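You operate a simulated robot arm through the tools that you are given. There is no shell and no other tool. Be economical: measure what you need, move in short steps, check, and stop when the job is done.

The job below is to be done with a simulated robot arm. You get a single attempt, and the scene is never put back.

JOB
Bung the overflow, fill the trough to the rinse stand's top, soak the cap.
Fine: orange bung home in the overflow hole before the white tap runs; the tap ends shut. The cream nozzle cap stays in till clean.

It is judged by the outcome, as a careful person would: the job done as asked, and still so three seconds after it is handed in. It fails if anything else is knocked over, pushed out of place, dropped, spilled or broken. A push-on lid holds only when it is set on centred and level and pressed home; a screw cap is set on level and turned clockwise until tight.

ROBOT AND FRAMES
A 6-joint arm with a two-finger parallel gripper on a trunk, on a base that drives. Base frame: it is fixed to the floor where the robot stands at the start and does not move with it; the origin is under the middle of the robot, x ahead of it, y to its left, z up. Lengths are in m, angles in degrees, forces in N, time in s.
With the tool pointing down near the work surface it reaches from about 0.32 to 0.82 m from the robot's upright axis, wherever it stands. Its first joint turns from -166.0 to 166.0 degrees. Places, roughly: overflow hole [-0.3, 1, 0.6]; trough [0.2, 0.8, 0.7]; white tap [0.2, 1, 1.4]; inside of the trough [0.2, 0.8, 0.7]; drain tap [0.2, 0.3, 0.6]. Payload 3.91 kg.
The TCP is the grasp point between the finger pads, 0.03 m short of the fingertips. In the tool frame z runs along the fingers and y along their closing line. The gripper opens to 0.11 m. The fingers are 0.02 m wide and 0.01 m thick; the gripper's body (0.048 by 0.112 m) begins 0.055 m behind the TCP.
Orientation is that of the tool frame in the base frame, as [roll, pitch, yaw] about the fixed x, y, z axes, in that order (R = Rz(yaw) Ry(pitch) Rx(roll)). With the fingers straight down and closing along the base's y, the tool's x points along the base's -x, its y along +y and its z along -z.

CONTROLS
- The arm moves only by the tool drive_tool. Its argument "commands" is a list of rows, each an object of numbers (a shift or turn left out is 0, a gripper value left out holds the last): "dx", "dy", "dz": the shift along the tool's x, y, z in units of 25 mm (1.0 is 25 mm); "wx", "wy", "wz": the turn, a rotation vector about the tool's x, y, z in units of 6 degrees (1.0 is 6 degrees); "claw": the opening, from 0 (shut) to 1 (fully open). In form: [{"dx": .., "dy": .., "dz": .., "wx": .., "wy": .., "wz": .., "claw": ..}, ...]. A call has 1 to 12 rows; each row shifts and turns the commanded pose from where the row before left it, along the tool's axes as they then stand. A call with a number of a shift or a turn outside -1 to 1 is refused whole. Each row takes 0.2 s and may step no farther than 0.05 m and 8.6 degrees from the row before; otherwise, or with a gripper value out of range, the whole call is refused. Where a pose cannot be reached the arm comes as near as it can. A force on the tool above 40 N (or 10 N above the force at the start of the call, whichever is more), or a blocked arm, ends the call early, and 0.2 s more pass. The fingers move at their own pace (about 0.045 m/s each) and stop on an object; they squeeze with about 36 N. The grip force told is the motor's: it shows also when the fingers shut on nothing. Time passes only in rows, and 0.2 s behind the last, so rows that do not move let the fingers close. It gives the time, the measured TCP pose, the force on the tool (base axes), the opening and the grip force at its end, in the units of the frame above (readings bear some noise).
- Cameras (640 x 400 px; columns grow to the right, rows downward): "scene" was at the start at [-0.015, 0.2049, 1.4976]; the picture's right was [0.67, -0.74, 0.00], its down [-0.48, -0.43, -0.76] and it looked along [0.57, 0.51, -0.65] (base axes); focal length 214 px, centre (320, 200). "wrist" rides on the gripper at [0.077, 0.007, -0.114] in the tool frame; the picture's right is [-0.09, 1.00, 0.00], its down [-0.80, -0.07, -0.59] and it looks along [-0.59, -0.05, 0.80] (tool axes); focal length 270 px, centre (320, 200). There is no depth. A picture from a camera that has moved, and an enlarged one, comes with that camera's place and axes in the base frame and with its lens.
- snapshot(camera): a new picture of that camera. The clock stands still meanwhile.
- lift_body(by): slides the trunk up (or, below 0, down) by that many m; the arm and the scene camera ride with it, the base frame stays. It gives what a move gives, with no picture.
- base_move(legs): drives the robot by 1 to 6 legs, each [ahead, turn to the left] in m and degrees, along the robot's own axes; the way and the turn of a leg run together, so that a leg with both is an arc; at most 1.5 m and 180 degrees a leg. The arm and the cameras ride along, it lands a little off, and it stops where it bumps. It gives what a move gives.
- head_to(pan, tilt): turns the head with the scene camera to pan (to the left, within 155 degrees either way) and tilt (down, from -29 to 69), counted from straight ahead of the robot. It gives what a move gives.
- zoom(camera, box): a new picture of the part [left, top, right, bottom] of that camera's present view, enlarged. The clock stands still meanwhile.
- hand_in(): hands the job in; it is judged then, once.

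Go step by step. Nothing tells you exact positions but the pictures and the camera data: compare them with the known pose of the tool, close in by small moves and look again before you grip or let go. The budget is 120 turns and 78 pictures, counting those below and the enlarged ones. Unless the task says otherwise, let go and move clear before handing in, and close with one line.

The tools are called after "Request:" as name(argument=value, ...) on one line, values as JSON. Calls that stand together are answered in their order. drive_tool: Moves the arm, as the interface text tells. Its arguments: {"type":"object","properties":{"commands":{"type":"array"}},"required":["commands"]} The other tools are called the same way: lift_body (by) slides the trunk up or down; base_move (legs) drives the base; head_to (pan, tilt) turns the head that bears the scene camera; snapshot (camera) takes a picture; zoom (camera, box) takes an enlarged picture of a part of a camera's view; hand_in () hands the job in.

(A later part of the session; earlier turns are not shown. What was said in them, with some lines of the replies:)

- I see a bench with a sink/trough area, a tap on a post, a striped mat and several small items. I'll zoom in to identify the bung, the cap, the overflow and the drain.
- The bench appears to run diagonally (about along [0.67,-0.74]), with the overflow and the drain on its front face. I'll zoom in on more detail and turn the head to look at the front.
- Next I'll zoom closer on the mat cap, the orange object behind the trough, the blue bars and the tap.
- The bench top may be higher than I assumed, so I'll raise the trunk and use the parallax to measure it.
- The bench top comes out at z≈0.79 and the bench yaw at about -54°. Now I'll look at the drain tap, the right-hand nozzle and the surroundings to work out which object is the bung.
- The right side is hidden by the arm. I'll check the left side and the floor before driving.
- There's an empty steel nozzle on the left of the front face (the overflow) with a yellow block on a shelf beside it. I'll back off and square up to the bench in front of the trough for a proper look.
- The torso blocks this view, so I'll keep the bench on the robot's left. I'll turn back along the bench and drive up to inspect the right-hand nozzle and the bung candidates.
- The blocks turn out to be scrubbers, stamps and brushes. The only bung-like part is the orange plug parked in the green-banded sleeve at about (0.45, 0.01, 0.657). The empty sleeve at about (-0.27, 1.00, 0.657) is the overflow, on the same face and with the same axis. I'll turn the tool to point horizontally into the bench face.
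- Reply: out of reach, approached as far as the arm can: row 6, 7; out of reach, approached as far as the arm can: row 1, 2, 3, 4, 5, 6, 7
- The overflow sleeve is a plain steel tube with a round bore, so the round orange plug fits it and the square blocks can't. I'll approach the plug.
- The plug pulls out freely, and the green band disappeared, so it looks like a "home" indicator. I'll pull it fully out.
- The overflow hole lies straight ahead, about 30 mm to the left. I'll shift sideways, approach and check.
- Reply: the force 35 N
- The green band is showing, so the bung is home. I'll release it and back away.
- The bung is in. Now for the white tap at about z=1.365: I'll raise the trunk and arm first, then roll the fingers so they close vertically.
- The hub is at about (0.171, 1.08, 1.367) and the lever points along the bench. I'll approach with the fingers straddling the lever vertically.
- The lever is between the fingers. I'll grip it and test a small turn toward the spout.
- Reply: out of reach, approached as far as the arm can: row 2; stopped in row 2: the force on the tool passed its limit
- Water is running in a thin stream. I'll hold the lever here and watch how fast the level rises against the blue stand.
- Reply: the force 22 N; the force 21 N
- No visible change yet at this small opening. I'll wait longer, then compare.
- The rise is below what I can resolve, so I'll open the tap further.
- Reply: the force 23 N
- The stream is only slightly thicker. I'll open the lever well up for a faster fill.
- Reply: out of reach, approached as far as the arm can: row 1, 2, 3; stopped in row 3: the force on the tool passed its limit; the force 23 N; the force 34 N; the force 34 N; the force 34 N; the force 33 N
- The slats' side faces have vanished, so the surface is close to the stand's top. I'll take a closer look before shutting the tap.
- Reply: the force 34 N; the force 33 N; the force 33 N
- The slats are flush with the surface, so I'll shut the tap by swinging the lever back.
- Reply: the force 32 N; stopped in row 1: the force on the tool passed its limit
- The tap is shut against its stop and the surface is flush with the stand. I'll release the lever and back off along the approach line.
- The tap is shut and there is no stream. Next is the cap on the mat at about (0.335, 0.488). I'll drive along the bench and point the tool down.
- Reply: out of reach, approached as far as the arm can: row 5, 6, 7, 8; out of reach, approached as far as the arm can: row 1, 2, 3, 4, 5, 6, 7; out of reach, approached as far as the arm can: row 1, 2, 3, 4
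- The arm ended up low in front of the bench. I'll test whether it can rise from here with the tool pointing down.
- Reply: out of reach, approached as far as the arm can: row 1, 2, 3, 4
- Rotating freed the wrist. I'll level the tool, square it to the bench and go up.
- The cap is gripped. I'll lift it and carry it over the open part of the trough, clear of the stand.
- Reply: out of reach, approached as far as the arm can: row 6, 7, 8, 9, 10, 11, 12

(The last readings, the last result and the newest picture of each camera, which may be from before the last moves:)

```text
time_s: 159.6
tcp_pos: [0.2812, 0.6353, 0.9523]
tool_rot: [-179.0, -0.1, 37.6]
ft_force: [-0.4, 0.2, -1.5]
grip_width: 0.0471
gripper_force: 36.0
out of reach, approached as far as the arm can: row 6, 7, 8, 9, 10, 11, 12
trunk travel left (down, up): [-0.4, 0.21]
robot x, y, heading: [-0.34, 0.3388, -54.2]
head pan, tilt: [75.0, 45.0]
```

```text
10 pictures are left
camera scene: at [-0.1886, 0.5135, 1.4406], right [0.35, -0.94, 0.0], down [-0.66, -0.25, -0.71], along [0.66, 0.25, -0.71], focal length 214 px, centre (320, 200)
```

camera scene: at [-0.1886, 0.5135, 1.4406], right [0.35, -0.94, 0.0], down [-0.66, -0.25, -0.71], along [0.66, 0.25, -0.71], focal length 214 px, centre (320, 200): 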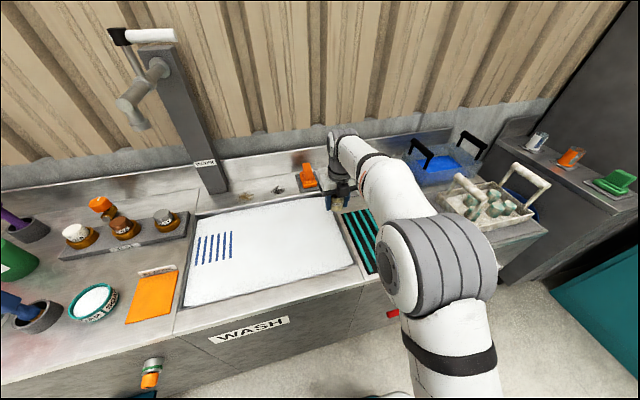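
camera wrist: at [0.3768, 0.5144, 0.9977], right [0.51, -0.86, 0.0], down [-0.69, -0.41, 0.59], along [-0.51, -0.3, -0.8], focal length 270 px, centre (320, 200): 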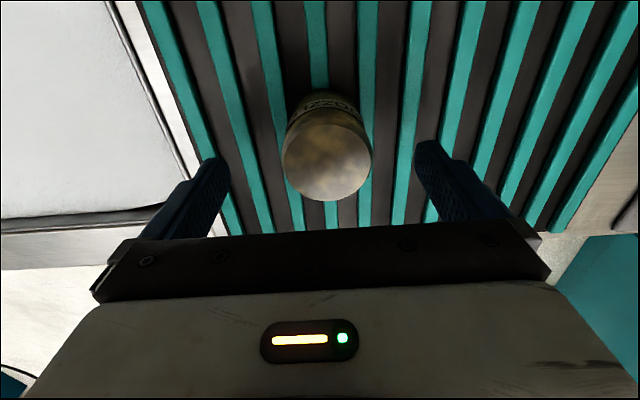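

A wrist limit blocks sideways motion, so I'll back the base along the bench to bring the cap over the trough.

Request:
base_move(legs=[[-0.19, 0]])

Request:
drive_tool(commands=[{"wz": -0.5}, {"wz": -0.5}])

Request:
snapshot(camera="wrist")

```text
time_s: 161.1
tcp_pos: [0.168, 0.7922, 0.9526]
tool_rot: [-179.0, -0.2, 37.5]
ft_force: [-0.3, 1.5, -1.0]
grip_width: 0.0472
gripper_force: 36.3
trunk travel left (down, up): [-0.4, 0.21]
robot x, y, heading: [-0.4532, 0.4904, -54.0]
head pan, tilt: [75.0, 45.0]
```

```text
time_s: 161.7
tcp_pos: [0.1685, 0.7918, 0.9527]
tool_rot: [-179.1, -0.3, 43.7]
ft_force: [1.3, -0.2, 0.0]
grip_width: 0.0474
gripper_force: 36.1
trunk travel left (down, up): [-0.4, 0.21]
robot x, y, heading: [-0.4503, 0.4893, -54.2]
head pan, tilt: [75.0, 45.0]
```

```text
9 pictures are left
camera wrist: at [0.2289, 0.8382, 1.0674], right [0.63, -0.78, -0.02], down [-0.62, -0.51, 0.59], along [-0.47, -0.36, -0.81], focal length 270 px, centre (320, 200)
```

wrist: 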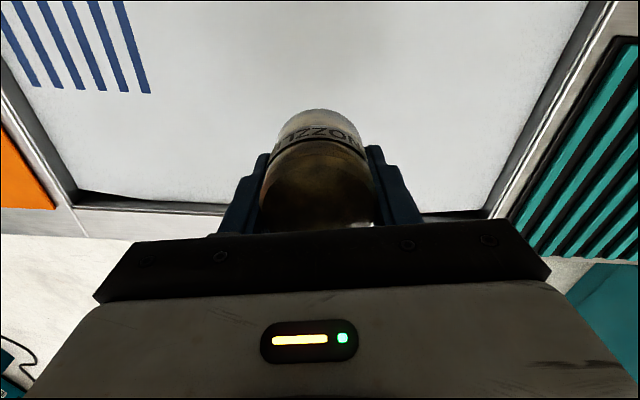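

Request:
drive_tool(commands=[{"dz": 1, "wx": 0.15}, {"dz": 1}, {"dz": 1}, {"dz": 1}, {"dz": 0.8}, {"dz": 0.5}, {"dz": 0.5}, {"dz": 0.5}])

Request:
drive_tool(commands=[{"dz": 0.4}, {"dz": 0.4}, {"dz": 0.4}, {"dz": 0.4}, {"dz": 0.4}, {"dz": 0.4}])

```text
time_s: 163.5
tcp_pos: [0.1651, 0.7961, 0.7955]
tool_rot: [-178.0, -0.2, 43.7]
ft_force: [0.2, -0.2, -1.8]
grip_width: 0.0471
gripper_force: 36.3
trunk travel left (down, up): [-0.4, 0.21]
robot x, y, heading: [-0.4518, 0.4929, -54.1]
head pan, tilt: [75.0, 45.0]
```

```text
time_s: 164.9
tcp_pos: [0.164, 0.7978, 0.7349]
tool_rot: [-178.1, -0.3, 43.7]
ft_force: [0.7, 0.1, -1.5]
grip_width: 0.0471
gripper_force: 36.0
trunk travel left (down, up): [-0.4, 0.21]
robot x, y, heading: [-0.4495, 0.4914, -54.2]
head pan, tilt: [75.0, 45.0]
```

Request:
drive_tool(commands=[{"dz": 0.3, "wx": -0.33}, {"dz": 0.3}, {"dz": 0.3}, {"dz": 0.3}, {"dz": 0.3}])

Request:
drive_tool(commands=[{"dz": 0.2}, {"dz": 0.2}, {"dz": 0.2}, {"dz": 0.2}])

Request:
snapshot(camera="scene")

```text
time_s: 165.7
tcp_pos: [0.1639, 0.7993, 0.7246]
tool_rot: [179.8, -0.8, 43.8]
ft_force: [-10.2, -6.2, 19.7]
grip_width: 0.0475
gripper_force: 35.8
trunk travel left (down, up): [-0.4, 0.21]
robot x, y, heading: [-0.4522, 0.4941, -54.2]
head pan, tilt: [75.0, 45.0]
stopped in row 3: the force on the tool passed its limit (the readings are from after the stop); the commanded pose is now the measured one
```

```text
time_s: 166.1
tcp_pos: [0.1654, 0.7994, 0.7253]
tool_rot: [179.8, -1.0, 43.8]
ft_force: [-11.0, -6.7, 21.1]
grip_width: 0.0475
gripper_force: 35.7
trunk travel left (down, up): [-0.4, 0.21]
robot x, y, heading: [-0.4559, 0.4955, -54.2]
head pan, tilt: [75.0, 45.0]
stopped in row 1: the force on the tool passed its limit (the readings are from after the stop); the commanded pose is now the measured one
```

```text
8 pictures are left
camera scene: at [-0.3044, 0.6668, 1.4413], right [0.36, -0.93, 0.0], down [-0.66, -0.25, -0.71], along [0.66, 0.25, -0.71], focal length 214 px, centre (320, 200)
```

scene: 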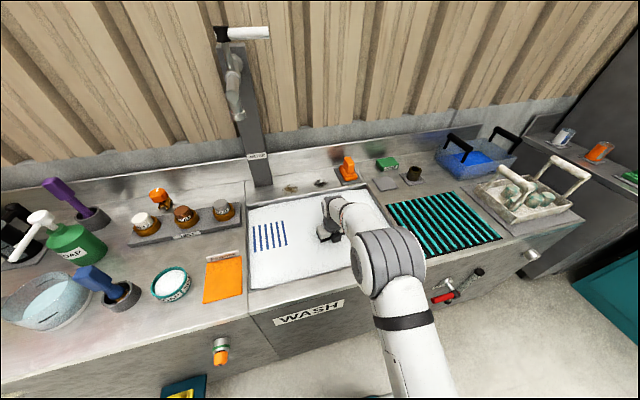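

The cap has touched the trough floor, well below the water line. I'll ease off, release it and lift out slowly.

Request:
drive_tool(commands=[{"dz": -0.08}, {"claw": 1}, {}, {}, {}, {}, {}])

Request:
drive_tool(commands=[{"dz": -0.4}, {"dz": -0.4}, {"dz": -0.4}, {"dz": -0.5}, {"dz": -0.6}, {"dz": -0.8}, {"dz": -1}, {"dz": -1}, {"dz": -1}, {"dz": -1}])

Request:
snapshot(camera="wrist")

```text
time_s: 167.7
tcp_pos: [0.1675, 0.8007, 0.726]
tool_rot: [179.8, -0.9, 43.8]
ft_force: [5.4, -3.8, 20.4]
grip_width: 0.107
gripper_force: 0.0
trunk travel left (down, up): [-0.4, 0.21]
robot x, y, heading: [-0.4497, 0.4926, -54.1]
head pan, tilt: [75.0, 45.0]
```

```text
time_s: 169.9
tcp_pos: [0.1642, 0.7972, 0.9019]
tool_rot: [179.8, -0.8, 43.8]
ft_force: [-0.2, 0.0, 0.4]
grip_width: 0.11
gripper_force: 0.0
trunk travel left (down, up): [-0.4, 0.21]
robot x, y, heading: [-0.4568, 0.4934, -54.3]
head pan, tilt: [75.0, 45.0]
```

```text
7 pictures are left
camera wrist: at [0.2232, 0.8449, 1.0174], right [0.63, -0.78, 0.0], down [-0.64, -0.51, 0.58], along [-0.45, -0.37, -0.81], focal length 270 px, centre (320, 200)
```

wrist: 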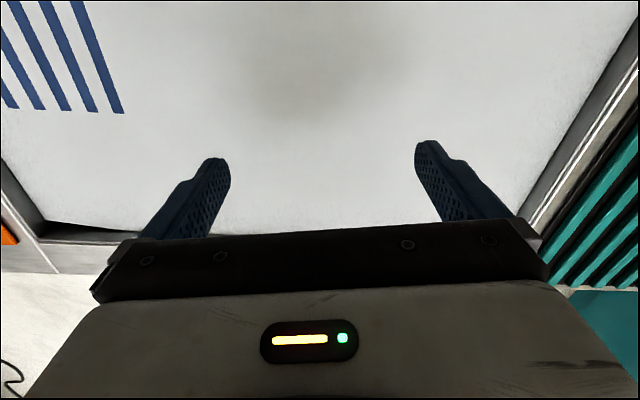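

The cap is resting under the suds. I'll let it soak.

Request:
drive_tool(commands=[{}, {}, {}, {}, {}, {}, {}, {}, {}, {}, {}, {}])

Request:
drive_tool(commands=[{}, {}, {}, {}, {}, {}, {}, {}, {}, {}, {}, {}])

Request:
drive_tool(commands=[{}, {}, {}, {}, {}, {}, {}, {}, {}, {}, {}, {}])

Request:
drive_tool(commands=[{}, {}, {}, {}, {}, {}, {}, {}, {}, {}, {}, {}])

Request:
drive_tool(commands=[{}, {}, {}, {}, {}, {}, {}, {}, {}, {}, {}, {}])

Request:
drive_tool(commands=[{}, {}, {}, {}, {}, {}, {}, {}, {}, {}, {}, {}])

Request:
drive_tool(commands=[{}, {}, {}, {}, {}, {}, {}, {}, {}, {}, {}, {}])

Request:
drive_tool(commands=[{}, {}, {}, {}, {}, {}, {}, {}, {}, {}, {}, {}])

Request:
drive_tool(commands=[{}, {}, {}, {}, {}, {}, {}, {}, {}, {}, {}, {}])

Request:
drive_tool(commands=[{}, {}, {}, {}, {}, {}, {}, {}, {}, {}, {}, {}])

Request:
drive_tool(commands=[{}, {}, {}, {}, {}, {}, {}, {}, {}, {}, {}, {}])

Request:
drive_tool(commands=[{}, {}, {}, {}, {}, {}, {}, {}, {}, {}, {}, {}])

Request:
zoom(camera="scene", box=[140, 160, 460, 360])

```text
time_s: 172.5
tcp_pos: [0.165, 0.7976, 0.9014]
tool_rot: [179.8, -0.8, 43.7]
ft_force: [0.6, 0.2, 0.8]
grip_width: 0.1099
gripper_force: 0.1
trunk travel left (down, up): [-0.4, 0.21]
robot x, y, heading: [-0.453, 0.4961, -54.3]
head pan, tilt: [75.0, 45.0]
```

```text
time_s: 175.1
tcp_pos: [0.1645, 0.7977, 0.9013]
tool_rot: [179.8, -0.8, 43.8]
ft_force: [0.4, -0.4, 0.8]
grip_width: 0.1102
gripper_force: 0.1
trunk travel left (down, up): [-0.4, 0.21]
robot x, y, heading: [-0.4565, 0.4951, -54.1]
head pan, tilt: [75.0, 45.0]
```

```text
time_s: 177.7
tcp_pos: [0.164, 0.7976, 0.9015]
tool_rot: [179.8, -0.9, 43.9]
ft_force: [0.0, 0.9, -0.1]
grip_width: 0.11
gripper_force: 0.1
trunk travel left (down, up): [-0.4, 0.21]
robot x, y, heading: [-0.4547, 0.493, -54.3]
head pan, tilt: [75.0, 45.0]
```

```text
time_s: 180.3
tcp_pos: [0.1636, 0.7977, 0.9011]
tool_rot: [179.8, -0.7, 43.8]
ft_force: [0.5, 0.1, -1.2]
grip_width: 0.1101
gripper_force: 0.1
trunk travel left (down, up): [-0.4, 0.21]
robot x, y, heading: [-0.4518, 0.4923, -54.2]
head pan, tilt: [75.0, 45.0]
```

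```text
time_s: 182.9
tcp_pos: [0.1652, 0.7974, 0.9016]
tool_rot: [179.9, -0.8, 43.8]
ft_force: [-0.1, -0.2, -0.4]
grip_width: 0.1098
gripper_force: 0.1
trunk travel left (down, up): [-0.4, 0.21]
robot x, y, heading: [-0.4497, 0.4923, -54.2]
head pan, tilt: [75.0, 45.0]
```

```text
time_s: 185.5
tcp_pos: [0.164, 0.7986, 0.902]
tool_rot: [179.7, -0.8, 43.8]
ft_force: [-0.6, -0.5, 0.3]
grip_width: 0.1098
gripper_force: 0.2
trunk travel left (down, up): [-0.4, 0.21]
robot x, y, heading: [-0.4529, 0.4905, -54.2]
head pan, tilt: [75.0, 45.0]
```

```text
time_s: 188.1
tcp_pos: [0.164, 0.7988, 0.9006]
tool_rot: [179.8, -0.8, 43.8]
ft_force: [0.6, -0.3, -0.7]
grip_width: 0.1099
gripper_force: 0.0
trunk travel left (down, up): [-0.4, 0.21]
robot x, y, heading: [-0.45, 0.4943, -54.3]
head pan, tilt: [75.0, 45.0]
```

```text
time_s: 190.7
tcp_pos: [0.1641, 0.7979, 0.9006]
tool_rot: [179.8, -0.8, 43.9]
ft_force: [-0.1, -0.8, -0.7]
grip_width: 0.11
gripper_force: 0.1
trunk travel left (down, up): [-0.4, 0.21]
robot x, y, heading: [-0.454, 0.4879, -54.5]
head pan, tilt: [75.0, 45.0]
```

```text
time_s: 193.3
tcp_pos: [0.1637, 0.7973, 0.9019]
tool_rot: [179.7, -0.8, 43.7]
ft_force: [0.0, 0.4, 0.2]
grip_width: 0.1099
gripper_force: 0.0
trunk travel left (down, up): [-0.4, 0.21]
robot x, y, heading: [-0.4532, 0.4895, -54.1]
head pan, tilt: [75.0, 45.0]
```

```text
time_s: 195.9
tcp_pos: [0.1651, 0.7985, 0.9007]
tool_rot: [179.7, -0.8, 43.8]
ft_force: [0.4, -0.7, 0.6]
grip_width: 0.1101
gripper_force: 0.0
trunk travel left (down, up): [-0.4, 0.21]
robot x, y, heading: [-0.4523, 0.489, -54.0]
head pan, tilt: [75.0, 45.0]
```

```text
time_s: 198.5
tcp_pos: [0.1659, 0.7969, 0.9011]
tool_rot: [179.8, -0.8, 43.9]
ft_force: [0.0, 0.2, -0.4]
grip_width: 0.1101
gripper_force: 0.0
trunk travel left (down, up): [-0.4, 0.21]
robot x, y, heading: [-0.4525, 0.4928, -54.3]
head pan, tilt: [75.0, 45.0]
```

```text
time_s: 201.1
tcp_pos: [0.1644, 0.7977, 0.9017]
tool_rot: [179.7, -0.8, 43.8]
ft_force: [0.1, 0.7, 0.1]
grip_width: 0.1099
gripper_force: 0.1
trunk travel left (down, up): [-0.4, 0.21]
robot x, y, heading: [-0.4542, 0.4942, -54.3]
head pan, tilt: [75.0, 45.0]
```

```text
2.00 times, centred on (300, 260) of scene
camera zoom: at [-0.3012, 0.6687, 1.4408], right [0.36, -0.93, 0.0], down [-0.66, -0.25, -0.71], along [0.66, 0.25, -0.71], focal length 429 px, centre (360, 80)
```

zoom: 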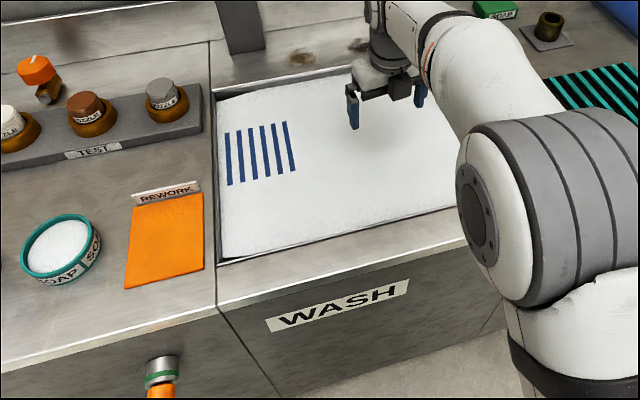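

The level is steady and the green band is still on the bung. I'll keep soaking for another minute.

Request:
drive_tool(commands=[{}, {}, {}, {}, {}, {}, {}, {}, {}, {}, {}, {}])

Request:
drive_tool(commands=[{}, {}, {}, {}, {}, {}, {}, {}, {}, {}, {}, {}])

Request:
drive_tool(commands=[{}, {}, {}, {}, {}, {}, {}, {}, {}, {}, {}, {}])

Request:
drive_tool(commands=[{}, {}, {}, {}, {}, {}, {}, {}, {}, {}, {}, {}])

Request:
drive_tool(commands=[{}, {}, {}, {}, {}, {}, {}, {}, {}, {}, {}, {}])

Request:
drive_tool(commands=[{}, {}, {}, {}, {}, {}, {}, {}, {}, {}, {}, {}])

Request:
drive_tool(commands=[{}, {}, {}, {}, {}, {}, {}, {}, {}, {}, {}, {}])

Request:
drive_tool(commands=[{}, {}, {}, {}, {}, {}, {}, {}, {}, {}, {}, {}])

Request:
drive_tool(commands=[{}, {}, {}, {}, {}, {}, {}, {}, {}, {}, {}, {}])

Request:
drive_tool(commands=[{}, {}, {}, {}, {}, {}, {}, {}, {}, {}, {}, {}])

Request:
drive_tool(commands=[{}, {}, {}, {}, {}, {}, {}, {}, {}, {}, {}, {}])

Request:
drive_tool(commands=[{}, {}, {}, {}, {}, {}, {}, {}, {}, {}, {}, {}])

Request:
drive_tool(commands=[{}, {}, {}, {}, {}, {}, {}, {}, {}, {}, {}, {}])

Request:
drive_tool(commands=[{}, {}, {}, {}, {}, {}, {}, {}, {}, {}, {}, {}])

Request:
drive_tool(commands=[{}, {}, {}, {}, {}, {}, {}, {}, {}, {}, {}, {}])

Request:
drive_tool(commands=[{}, {}, {}, {}, {}, {}, {}, {}, {}, {}, {}, {}])

Request:
drive_tool(commands=[{}, {}, {}, {}, {}, {}, {}, {}, {}, {}, {}, {}])

Request:
drive_tool(commands=[{}, {}, {}, {}, {}, {}, {}, {}, {}, {}, {}, {}])

Request:
drive_tool(commands=[{}, {}, {}, {}, {}, {}, {}, {}, {}, {}, {}, {}])

Request:
drive_tool(commands=[{}, {}, {}, {}, {}, {}, {}, {}, {}, {}, {}, {}])

Request:
drive_tool(commands=[{}, {}, {}, {}, {}, {}, {}, {}, {}, {}, {}, {}])

Request:
drive_tool(commands=[{}, {}, {}, {}, {}, {}, {}, {}, {}, {}, {}, {}])

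Request:
drive_tool(commands=[{}, {}, {}, {}, {}, {}, {}, {}, {}, {}, {}, {}])

Request:
drive_tool(commands=[{}, {}, {}, {}, {}, {}, {}, {}, {}, {}, {}, {}])

```text
time_s: 203.7
tcp_pos: [0.1639, 0.798, 0.9011]
tool_rot: [179.7, -0.9, 43.9]
ft_force: [-0.2, -0.4, 0.0]
grip_width: 0.1096
gripper_force: 0.0
trunk travel left (down, up): [-0.4, 0.21]
robot x, y, heading: [-0.4522, 0.4935, -54.3]
head pan, tilt: [75.0, 45.0]
```

```text
time_s: 206.3
tcp_pos: [0.1646, 0.7984, 0.9013]
tool_rot: [179.8, -0.9, 43.7]
ft_force: [-0.2, -0.2, 0.0]
grip_width: 0.1099
gripper_force: 0.0
trunk travel left (down, up): [-0.4, 0.21]
robot x, y, heading: [-0.45, 0.4908, -54.3]
head pan, tilt: [75.0, 45.0]
```

```text
time_s: 208.9
tcp_pos: [0.1648, 0.7975, 0.9017]
tool_rot: [179.7, -0.7, 43.7]
ft_force: [-1.2, 0.1, -0.2]
grip_width: 0.11
gripper_force: 0.1
trunk travel left (down, up): [-0.4, 0.21]
robot x, y, heading: [-0.4517, 0.491, -54.2]
head pan, tilt: [75.0, 45.0]
```

```text
time_s: 211.5
tcp_pos: [0.1649, 0.7973, 0.9012]
tool_rot: [179.8, -0.8, 43.8]
ft_force: [0.7, -0.7, 0.9]
grip_width: 0.1095
gripper_force: 0.1
trunk travel left (down, up): [-0.4, 0.21]
robot x, y, heading: [-0.4503, 0.4896, -54.1]
head pan, tilt: [75.0, 45.0]
```

```text
time_s: 214.1
tcp_pos: [0.1656, 0.798, 0.9006]
tool_rot: [179.8, -0.7, 43.9]
ft_force: [-0.4, 0.6, 0.3]
grip_width: 0.1101
gripper_force: 0.2
trunk travel left (down, up): [-0.4, 0.21]
robot x, y, heading: [-0.4488, 0.4953, -54.2]
head pan, tilt: [75.0, 45.0]
```

```text
time_s: 216.7
tcp_pos: [0.1646, 0.7974, 0.9007]
tool_rot: [179.7, -0.8, 43.9]
ft_force: [-0.3, -0.9, 0.8]
grip_width: 0.1102
gripper_force: 0.0
trunk travel left (down, up): [-0.4, 0.21]
robot x, y, heading: [-0.4526, 0.4936, -54.0]
head pan, tilt: [75.0, 45.0]
```

```text
time_s: 219.3
tcp_pos: [0.1637, 0.7976, 0.9011]
tool_rot: [179.8, -0.7, 43.8]
ft_force: [0.2, 0.5, 0.6]
grip_width: 0.1099
gripper_force: 0.0
trunk travel left (down, up): [-0.4, 0.21]
robot x, y, heading: [-0.4552, 0.4934, -54.2]
head pan, tilt: [75.0, 45.0]
```

```text
time_s: 221.9
tcp_pos: [0.1646, 0.7983, 0.9002]
tool_rot: [179.8, -0.8, 43.8]
ft_force: [0.3, 0.5, -0.6]
grip_width: 0.1104
gripper_force: 0.1
trunk travel left (down, up): [-0.4, 0.21]
robot x, y, heading: [-0.4539, 0.4937, -54.5]
head pan, tilt: [75.0, 45.0]
```

```text
time_s: 224.5
tcp_pos: [0.1645, 0.7979, 0.9014]
tool_rot: [179.7, -0.8, 43.8]
ft_force: [-0.6, -0.2, 0.5]
grip_width: 0.1102
gripper_force: 0.0
trunk travel left (down, up): [-0.4, 0.21]
robot x, y, heading: [-0.4539, 0.4916, -54.3]
head pan, tilt: [75.0, 45.0]
```

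```text
time_s: 227.1
tcp_pos: [0.1642, 0.7969, 0.9011]
tool_rot: [179.8, -0.8, 43.9]
ft_force: [-0.2, 0.0, 0.0]
grip_width: 0.1102
gripper_force: 0.0
trunk travel left (down, up): [-0.4, 0.21]
robot x, y, heading: [-0.451, 0.4927, -54.1]
head pan, tilt: [75.0, 45.0]
```

```text
time_s: 229.7
tcp_pos: [0.1642, 0.7976, 0.9018]
tool_rot: [179.9, -0.8, 43.9]
ft_force: [1.7, -0.4, 0.0]
grip_width: 0.1097
gripper_force: 0.1
trunk travel left (down, up): [-0.4, 0.21]
robot x, y, heading: [-0.4526, 0.4921, -54.1]
head pan, tilt: [75.0, 45.0]
```

```text
time_s: 232.3
tcp_pos: [0.1652, 0.7978, 0.9006]
tool_rot: [179.8, -0.8, 43.8]
ft_force: [0.3, 0.0, 0.4]
grip_width: 0.1101
gripper_force: 0.1
trunk travel left (down, up): [-0.4, 0.21]
robot x, y, heading: [-0.4472, 0.4922, -54.2]
head pan, tilt: [75.0, 45.0]
```

```text
time_s: 234.9
tcp_pos: [0.1643, 0.7978, 0.9003]
tool_rot: [179.7, -0.8, 43.8]
ft_force: [-0.3, -0.2, -0.4]
grip_width: 0.1099
gripper_force: 0.1
trunk travel left (down, up): [-0.4, 0.21]
robot x, y, heading: [-0.4556, 0.4917, -54.2]
head pan, tilt: [75.0, 45.0]
```

```text
time_s: 237.5
tcp_pos: [0.1652, 0.797, 0.901]
tool_rot: [179.8, -0.8, 43.7]
ft_force: [-0.7, -0.3, 0.4]
grip_width: 0.1099
gripper_force: 0.0
trunk travel left (down, up): [-0.4, 0.21]
robot x, y, heading: [-0.4545, 0.4925, -54.2]
head pan, tilt: [75.0, 45.0]
```

```text
time_s: 240.1
tcp_pos: [0.164, 0.7979, 0.9004]
tool_rot: [179.9, -0.8, 43.8]
ft_force: [-0.6, -0.4, -0.2]
grip_width: 0.11
gripper_force: 0.1
trunk travel left (down, up): [-0.4, 0.21]
robot x, y, heading: [-0.4561, 0.4933, -54.2]
head pan, tilt: [75.0, 45.0]
```

```text
time_s: 242.7
tcp_pos: [0.1649, 0.797, 0.9017]
tool_rot: [179.8, -0.7, 43.8]
ft_force: [0.3, -0.3, 0.4]
grip_width: 0.1099
gripper_force: 0.0
trunk travel left (down, up): [-0.4, 0.21]
robot x, y, heading: [-0.4516, 0.4909, -54.3]
head pan, tilt: [75.0, 45.0]
```

```text
time_s: 245.3
tcp_pos: [0.1638, 0.7985, 0.9001]
tool_rot: [179.8, -0.8, 43.8]
ft_force: [-0.8, -0.3, 0.8]
grip_width: 0.1101
gripper_force: 0.0
trunk travel left (down, up): [-0.4, 0.21]
robot x, y, heading: [-0.4528, 0.4901, -54.1]
head pan, tilt: [75.0, 45.0]
```

```text
time_s: 247.9
tcp_pos: [0.1645, 0.7979, 0.9021]
tool_rot: [179.8, -0.8, 43.9]
ft_force: [0.5, 0.0, -0.2]
grip_width: 0.1102
gripper_force: 0.1
trunk travel left (down, up): [-0.4, 0.21]
robot x, y, heading: [-0.45, 0.491, -54.3]
head pan, tilt: [75.0, 45.0]
```

```text
time_s: 250.5
tcp_pos: [0.1648, 0.7968, 0.9001]
tool_rot: [179.9, -0.8, 43.8]
ft_force: [0.4, 0.3, 0.7]
grip_width: 0.1102
gripper_force: 0.1
trunk travel left (down, up): [-0.4, 0.21]
robot x, y, heading: [-0.456, 0.4906, -54.2]
head pan, tilt: [75.0, 45.0]
```

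```text
time_s: 253.1
tcp_pos: [0.1662, 0.7976, 0.9012]
tool_rot: [179.8, -0.7, 43.8]
ft_force: [-0.4, 0.1, 0.4]
grip_width: 0.11
gripper_force: 0.0
trunk travel left (down, up): [-0.4, 0.21]
robot x, y, heading: [-0.4528, 0.4909, -54.1]
head pan, tilt: [75.0, 45.0]
```

```text
time_s: 255.7
tcp_pos: [0.1638, 0.7974, 0.9007]
tool_rot: [179.8, -0.7, 43.8]
ft_force: [-0.5, 0.1, -0.6]
grip_width: 0.1099
gripper_force: 0.0
trunk travel left (down, up): [-0.4, 0.21]
robot x, y, heading: [-0.4511, 0.4915, -54.1]
head pan, tilt: [75.0, 45.0]
```

```text
time_s: 258.3
tcp_pos: [0.1639, 0.7975, 0.9022]
tool_rot: [179.8, -0.8, 43.7]
ft_force: [-0.3, -0.5, 1.1]
grip_width: 0.1101
gripper_force: 0.1
trunk travel left (down, up): [-0.4, 0.21]
robot x, y, heading: [-0.4506, 0.494, -54.3]
head pan, tilt: [75.0, 45.0]
```

```text
time_s: 260.9
tcp_pos: [0.1648, 0.797, 0.9015]
tool_rot: [179.7, -0.8, 43.8]
ft_force: [-0.4, 0.5, 0.0]
grip_width: 0.1098
gripper_force: 0.0
trunk travel left (down, up): [-0.4, 0.21]
robot x, y, heading: [-0.4544, 0.4905, -54.3]
head pan, tilt: [75.0, 45.0]
```

```text
time_s: 263.5
tcp_pos: [0.1638, 0.7974, 0.9004]
tool_rot: [179.8, -0.9, 43.7]
ft_force: [-1.1, -0.1, -1.1]
grip_width: 0.11
gripper_force: 0.1
trunk travel left (down, up): [-0.4, 0.21]
robot x, y, heading: [-0.4538, 0.4929, -53.9]
head pan, tilt: [75.0, 45.0]
```

After about 97 s of soaking I'll inspect the cap by regripping it at the same spot and raising it just clear of the suds.

Request:
drive_tool(commands=[{"dz": 1}, {"dz": 1}, {"dz": 1}, {"dz": 1}, {"dz": 0.8}, {"dz": 0.6}, {"dz": 0.6}, {"dz": 0.5}, {"dz": 0.2}])

Request:
drive_tool(commands=[{"claw": 0}, {}, {}, {}, {}, {}])

```text
time_s: 265.5
tcp_pos: [0.167, 0.8, 0.7332]
tool_rot: [179.8, -0.7, 43.8]
ft_force: [-0.6, 0.2, 0.6]
grip_width: 0.1101
gripper_force: 0.1
trunk travel left (down, up): [-0.4, 0.21]
robot x, y, heading: [-0.4526, 0.4923, -54.4]
head pan, tilt: [75.0, 45.0]
```

```text
time_s: 266.9
tcp_pos: [0.1672, 0.7999, 0.7342]
tool_rot: [179.8, -0.8, 43.8]
ft_force: [-0.1, 0.7, -0.1]
grip_width: 0.0469
gripper_force: 36.3
trunk travel left (down, up): [-0.4, 0.21]
robot x, y, heading: [-0.45, 0.4954, -54.4]
head pan, tilt: [75.0, 45.0]
```

The cap is gripped again at the same width, so it stayed upright. I'll raise it to look.

Request:
drive_tool(commands=[{"dz": -0.5}, {"dz": -0.5}, {"dz": -0.6}, {"dz": -0.8}, {"dz": -0.8}])

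Request:
zoom(camera="wrist", box=[160, 60, 480, 260])

```text
time_s: 268.1
tcp_pos: [0.1651, 0.7986, 0.8129]
tool_rot: [179.7, -0.7, 43.8]
ft_force: [0.2, -0.5, -0.9]
grip_width: 0.0474
gripper_force: 36.0
trunk travel left (down, up): [-0.4, 0.21]
robot x, y, heading: [-0.4525, 0.4932, -53.8]
head pan, tilt: [75.0, 45.0]
```

```text
2.00 times, centred on (320, 160) of wrist
camera zoom: at [0.2241, 0.8463, 0.9289], right [0.63, -0.78, 0.0], down [-0.64, -0.51, 0.58], along [-0.45, -0.37, -0.81], focal length 541 px, centre (320, 280)
```

zoom: 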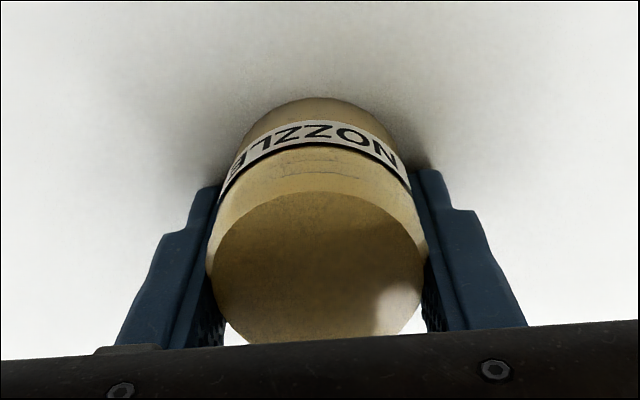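

The blotches are gone and the label is white, so the cap is clean cream. I'll set it back down in the trough, release it and withdraw.

Request:
drive_tool(commands=[{"dz": 0.8}, {"dz": 0.8}, {"dz": 0.6}, {"dz": 0.5}, {"dz": 0.4}])

Request:
drive_tool(commands=[{"dz": 0.05}, {"claw": 1}, {}, {}, {}, {}, {}])

Request:
drive_tool(commands=[{"dz": -0.4}, {"dz": -0.4}, {"dz": -0.4}, {"dz": -0.5}, {"dz": -0.6}, {"dz": -0.8}, {"dz": -1}, {"dz": -1}, {"dz": -1}, {"dz": -1}, {"dz": -1}])

Request:
snapshot(camera="wrist")

```text
time_s: 269.3
tcp_pos: [0.1658, 0.8012, 0.736]
tool_rot: [179.8, -0.8, 43.8]
ft_force: [0.4, 0.2, -1.7]
grip_width: 0.0466
gripper_force: 36.8
trunk travel left (down, up): [-0.4, 0.21]
robot x, y, heading: [-0.4491, 0.4942, -54.4]
head pan, tilt: [75.0, 45.0]
```

```text
time_s: 270.9
tcp_pos: [0.1651, 0.801, 0.735]
tool_rot: [179.8, -0.8, 43.8]
ft_force: [-0.3, -0.2, 0.0]
grip_width: 0.1098
gripper_force: 0.1
trunk travel left (down, up): [-0.4, 0.21]
robot x, y, heading: [-0.454, 0.4905, -54.1]
head pan, tilt: [75.0, 45.0]
```

```text
time_s: 273.3
tcp_pos: [0.1633, 0.7984, 0.9374]
tool_rot: [179.8, -0.9, 43.8]
ft_force: [-0.8, 0.6, -0.4]
grip_width: 0.1099
gripper_force: 0.1
trunk travel left (down, up): [-0.4, 0.21]
robot x, y, heading: [-0.4545, 0.4925, -54.4]
head pan, tilt: [75.0, 45.0]
```

```text
4 pictures are left
camera wrist: at [0.2229, 0.8452, 1.0533], right [0.63, -0.78, 0.0], down [-0.63, -0.51, 0.58], along [-0.45, -0.37, -0.81], focal length 270 px, centre (320, 200)
```

wrist: 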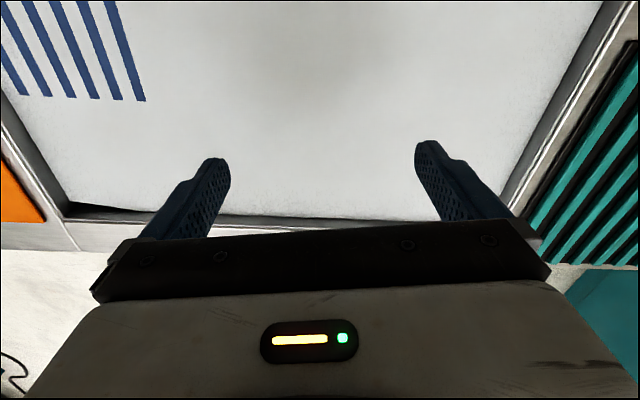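

The cap is back under the suds. I'll withdraw the arm and take one last look over the bench.

Request:
drive_tool(commands=[{"dz": -1}, {"dx": -1}, {"dx": -1}, {"dx": -1}, {"dx": -1}, {"dx": -1}, {"dx": -1}, {"dx": -1}, {"dx": -1}])

Request:
snapshot(camera="scene")

```text
time_s: 275.3
tcp_pos: [0.0189, 0.6586, 0.9595]
tool_rot: [179.8, -0.8, 43.7]
ft_force: [0.4, -0.1, -0.4]
grip_width: 0.11
gripper_force: 0.1
trunk travel left (down, up): [-0.4, 0.21]
robot x, y, heading: [-0.4513, 0.4892, -54.2]
head pan, tilt: [75.0, 45.0]
```

```text
3 pictures are left
camera scene: at [-0.3013, 0.6686, 1.4408], right [0.36, -0.93, 0.0], down [-0.66, -0.25, -0.71], along [0.66, 0.25, -0.71], focal length 214 px, centre (320, 200)
```

scene: 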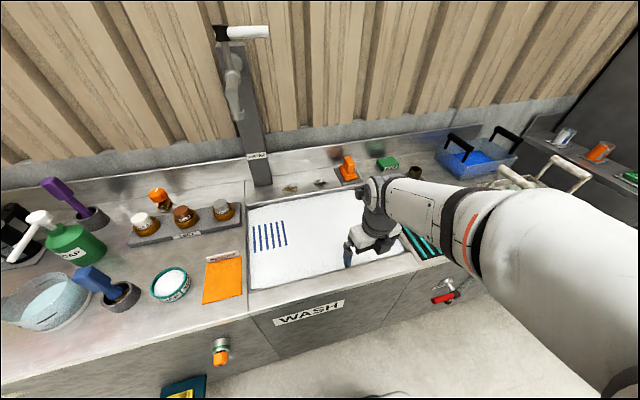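

The bung is home, the tap is shut, the trough is level with the stand and everything else is in place. I'm handing it in.

Request:
hand_in()

```text
The job is handed in.
```

The job is done and handed in: the orange bung is home in the overflow, the trough is filled level with the rinse stand's top, the white tap is shut, and the cream nozzle cap soaked clean. I lifted the cap once after about 97 seconds to check it, then set it back in the trough, where it still is.
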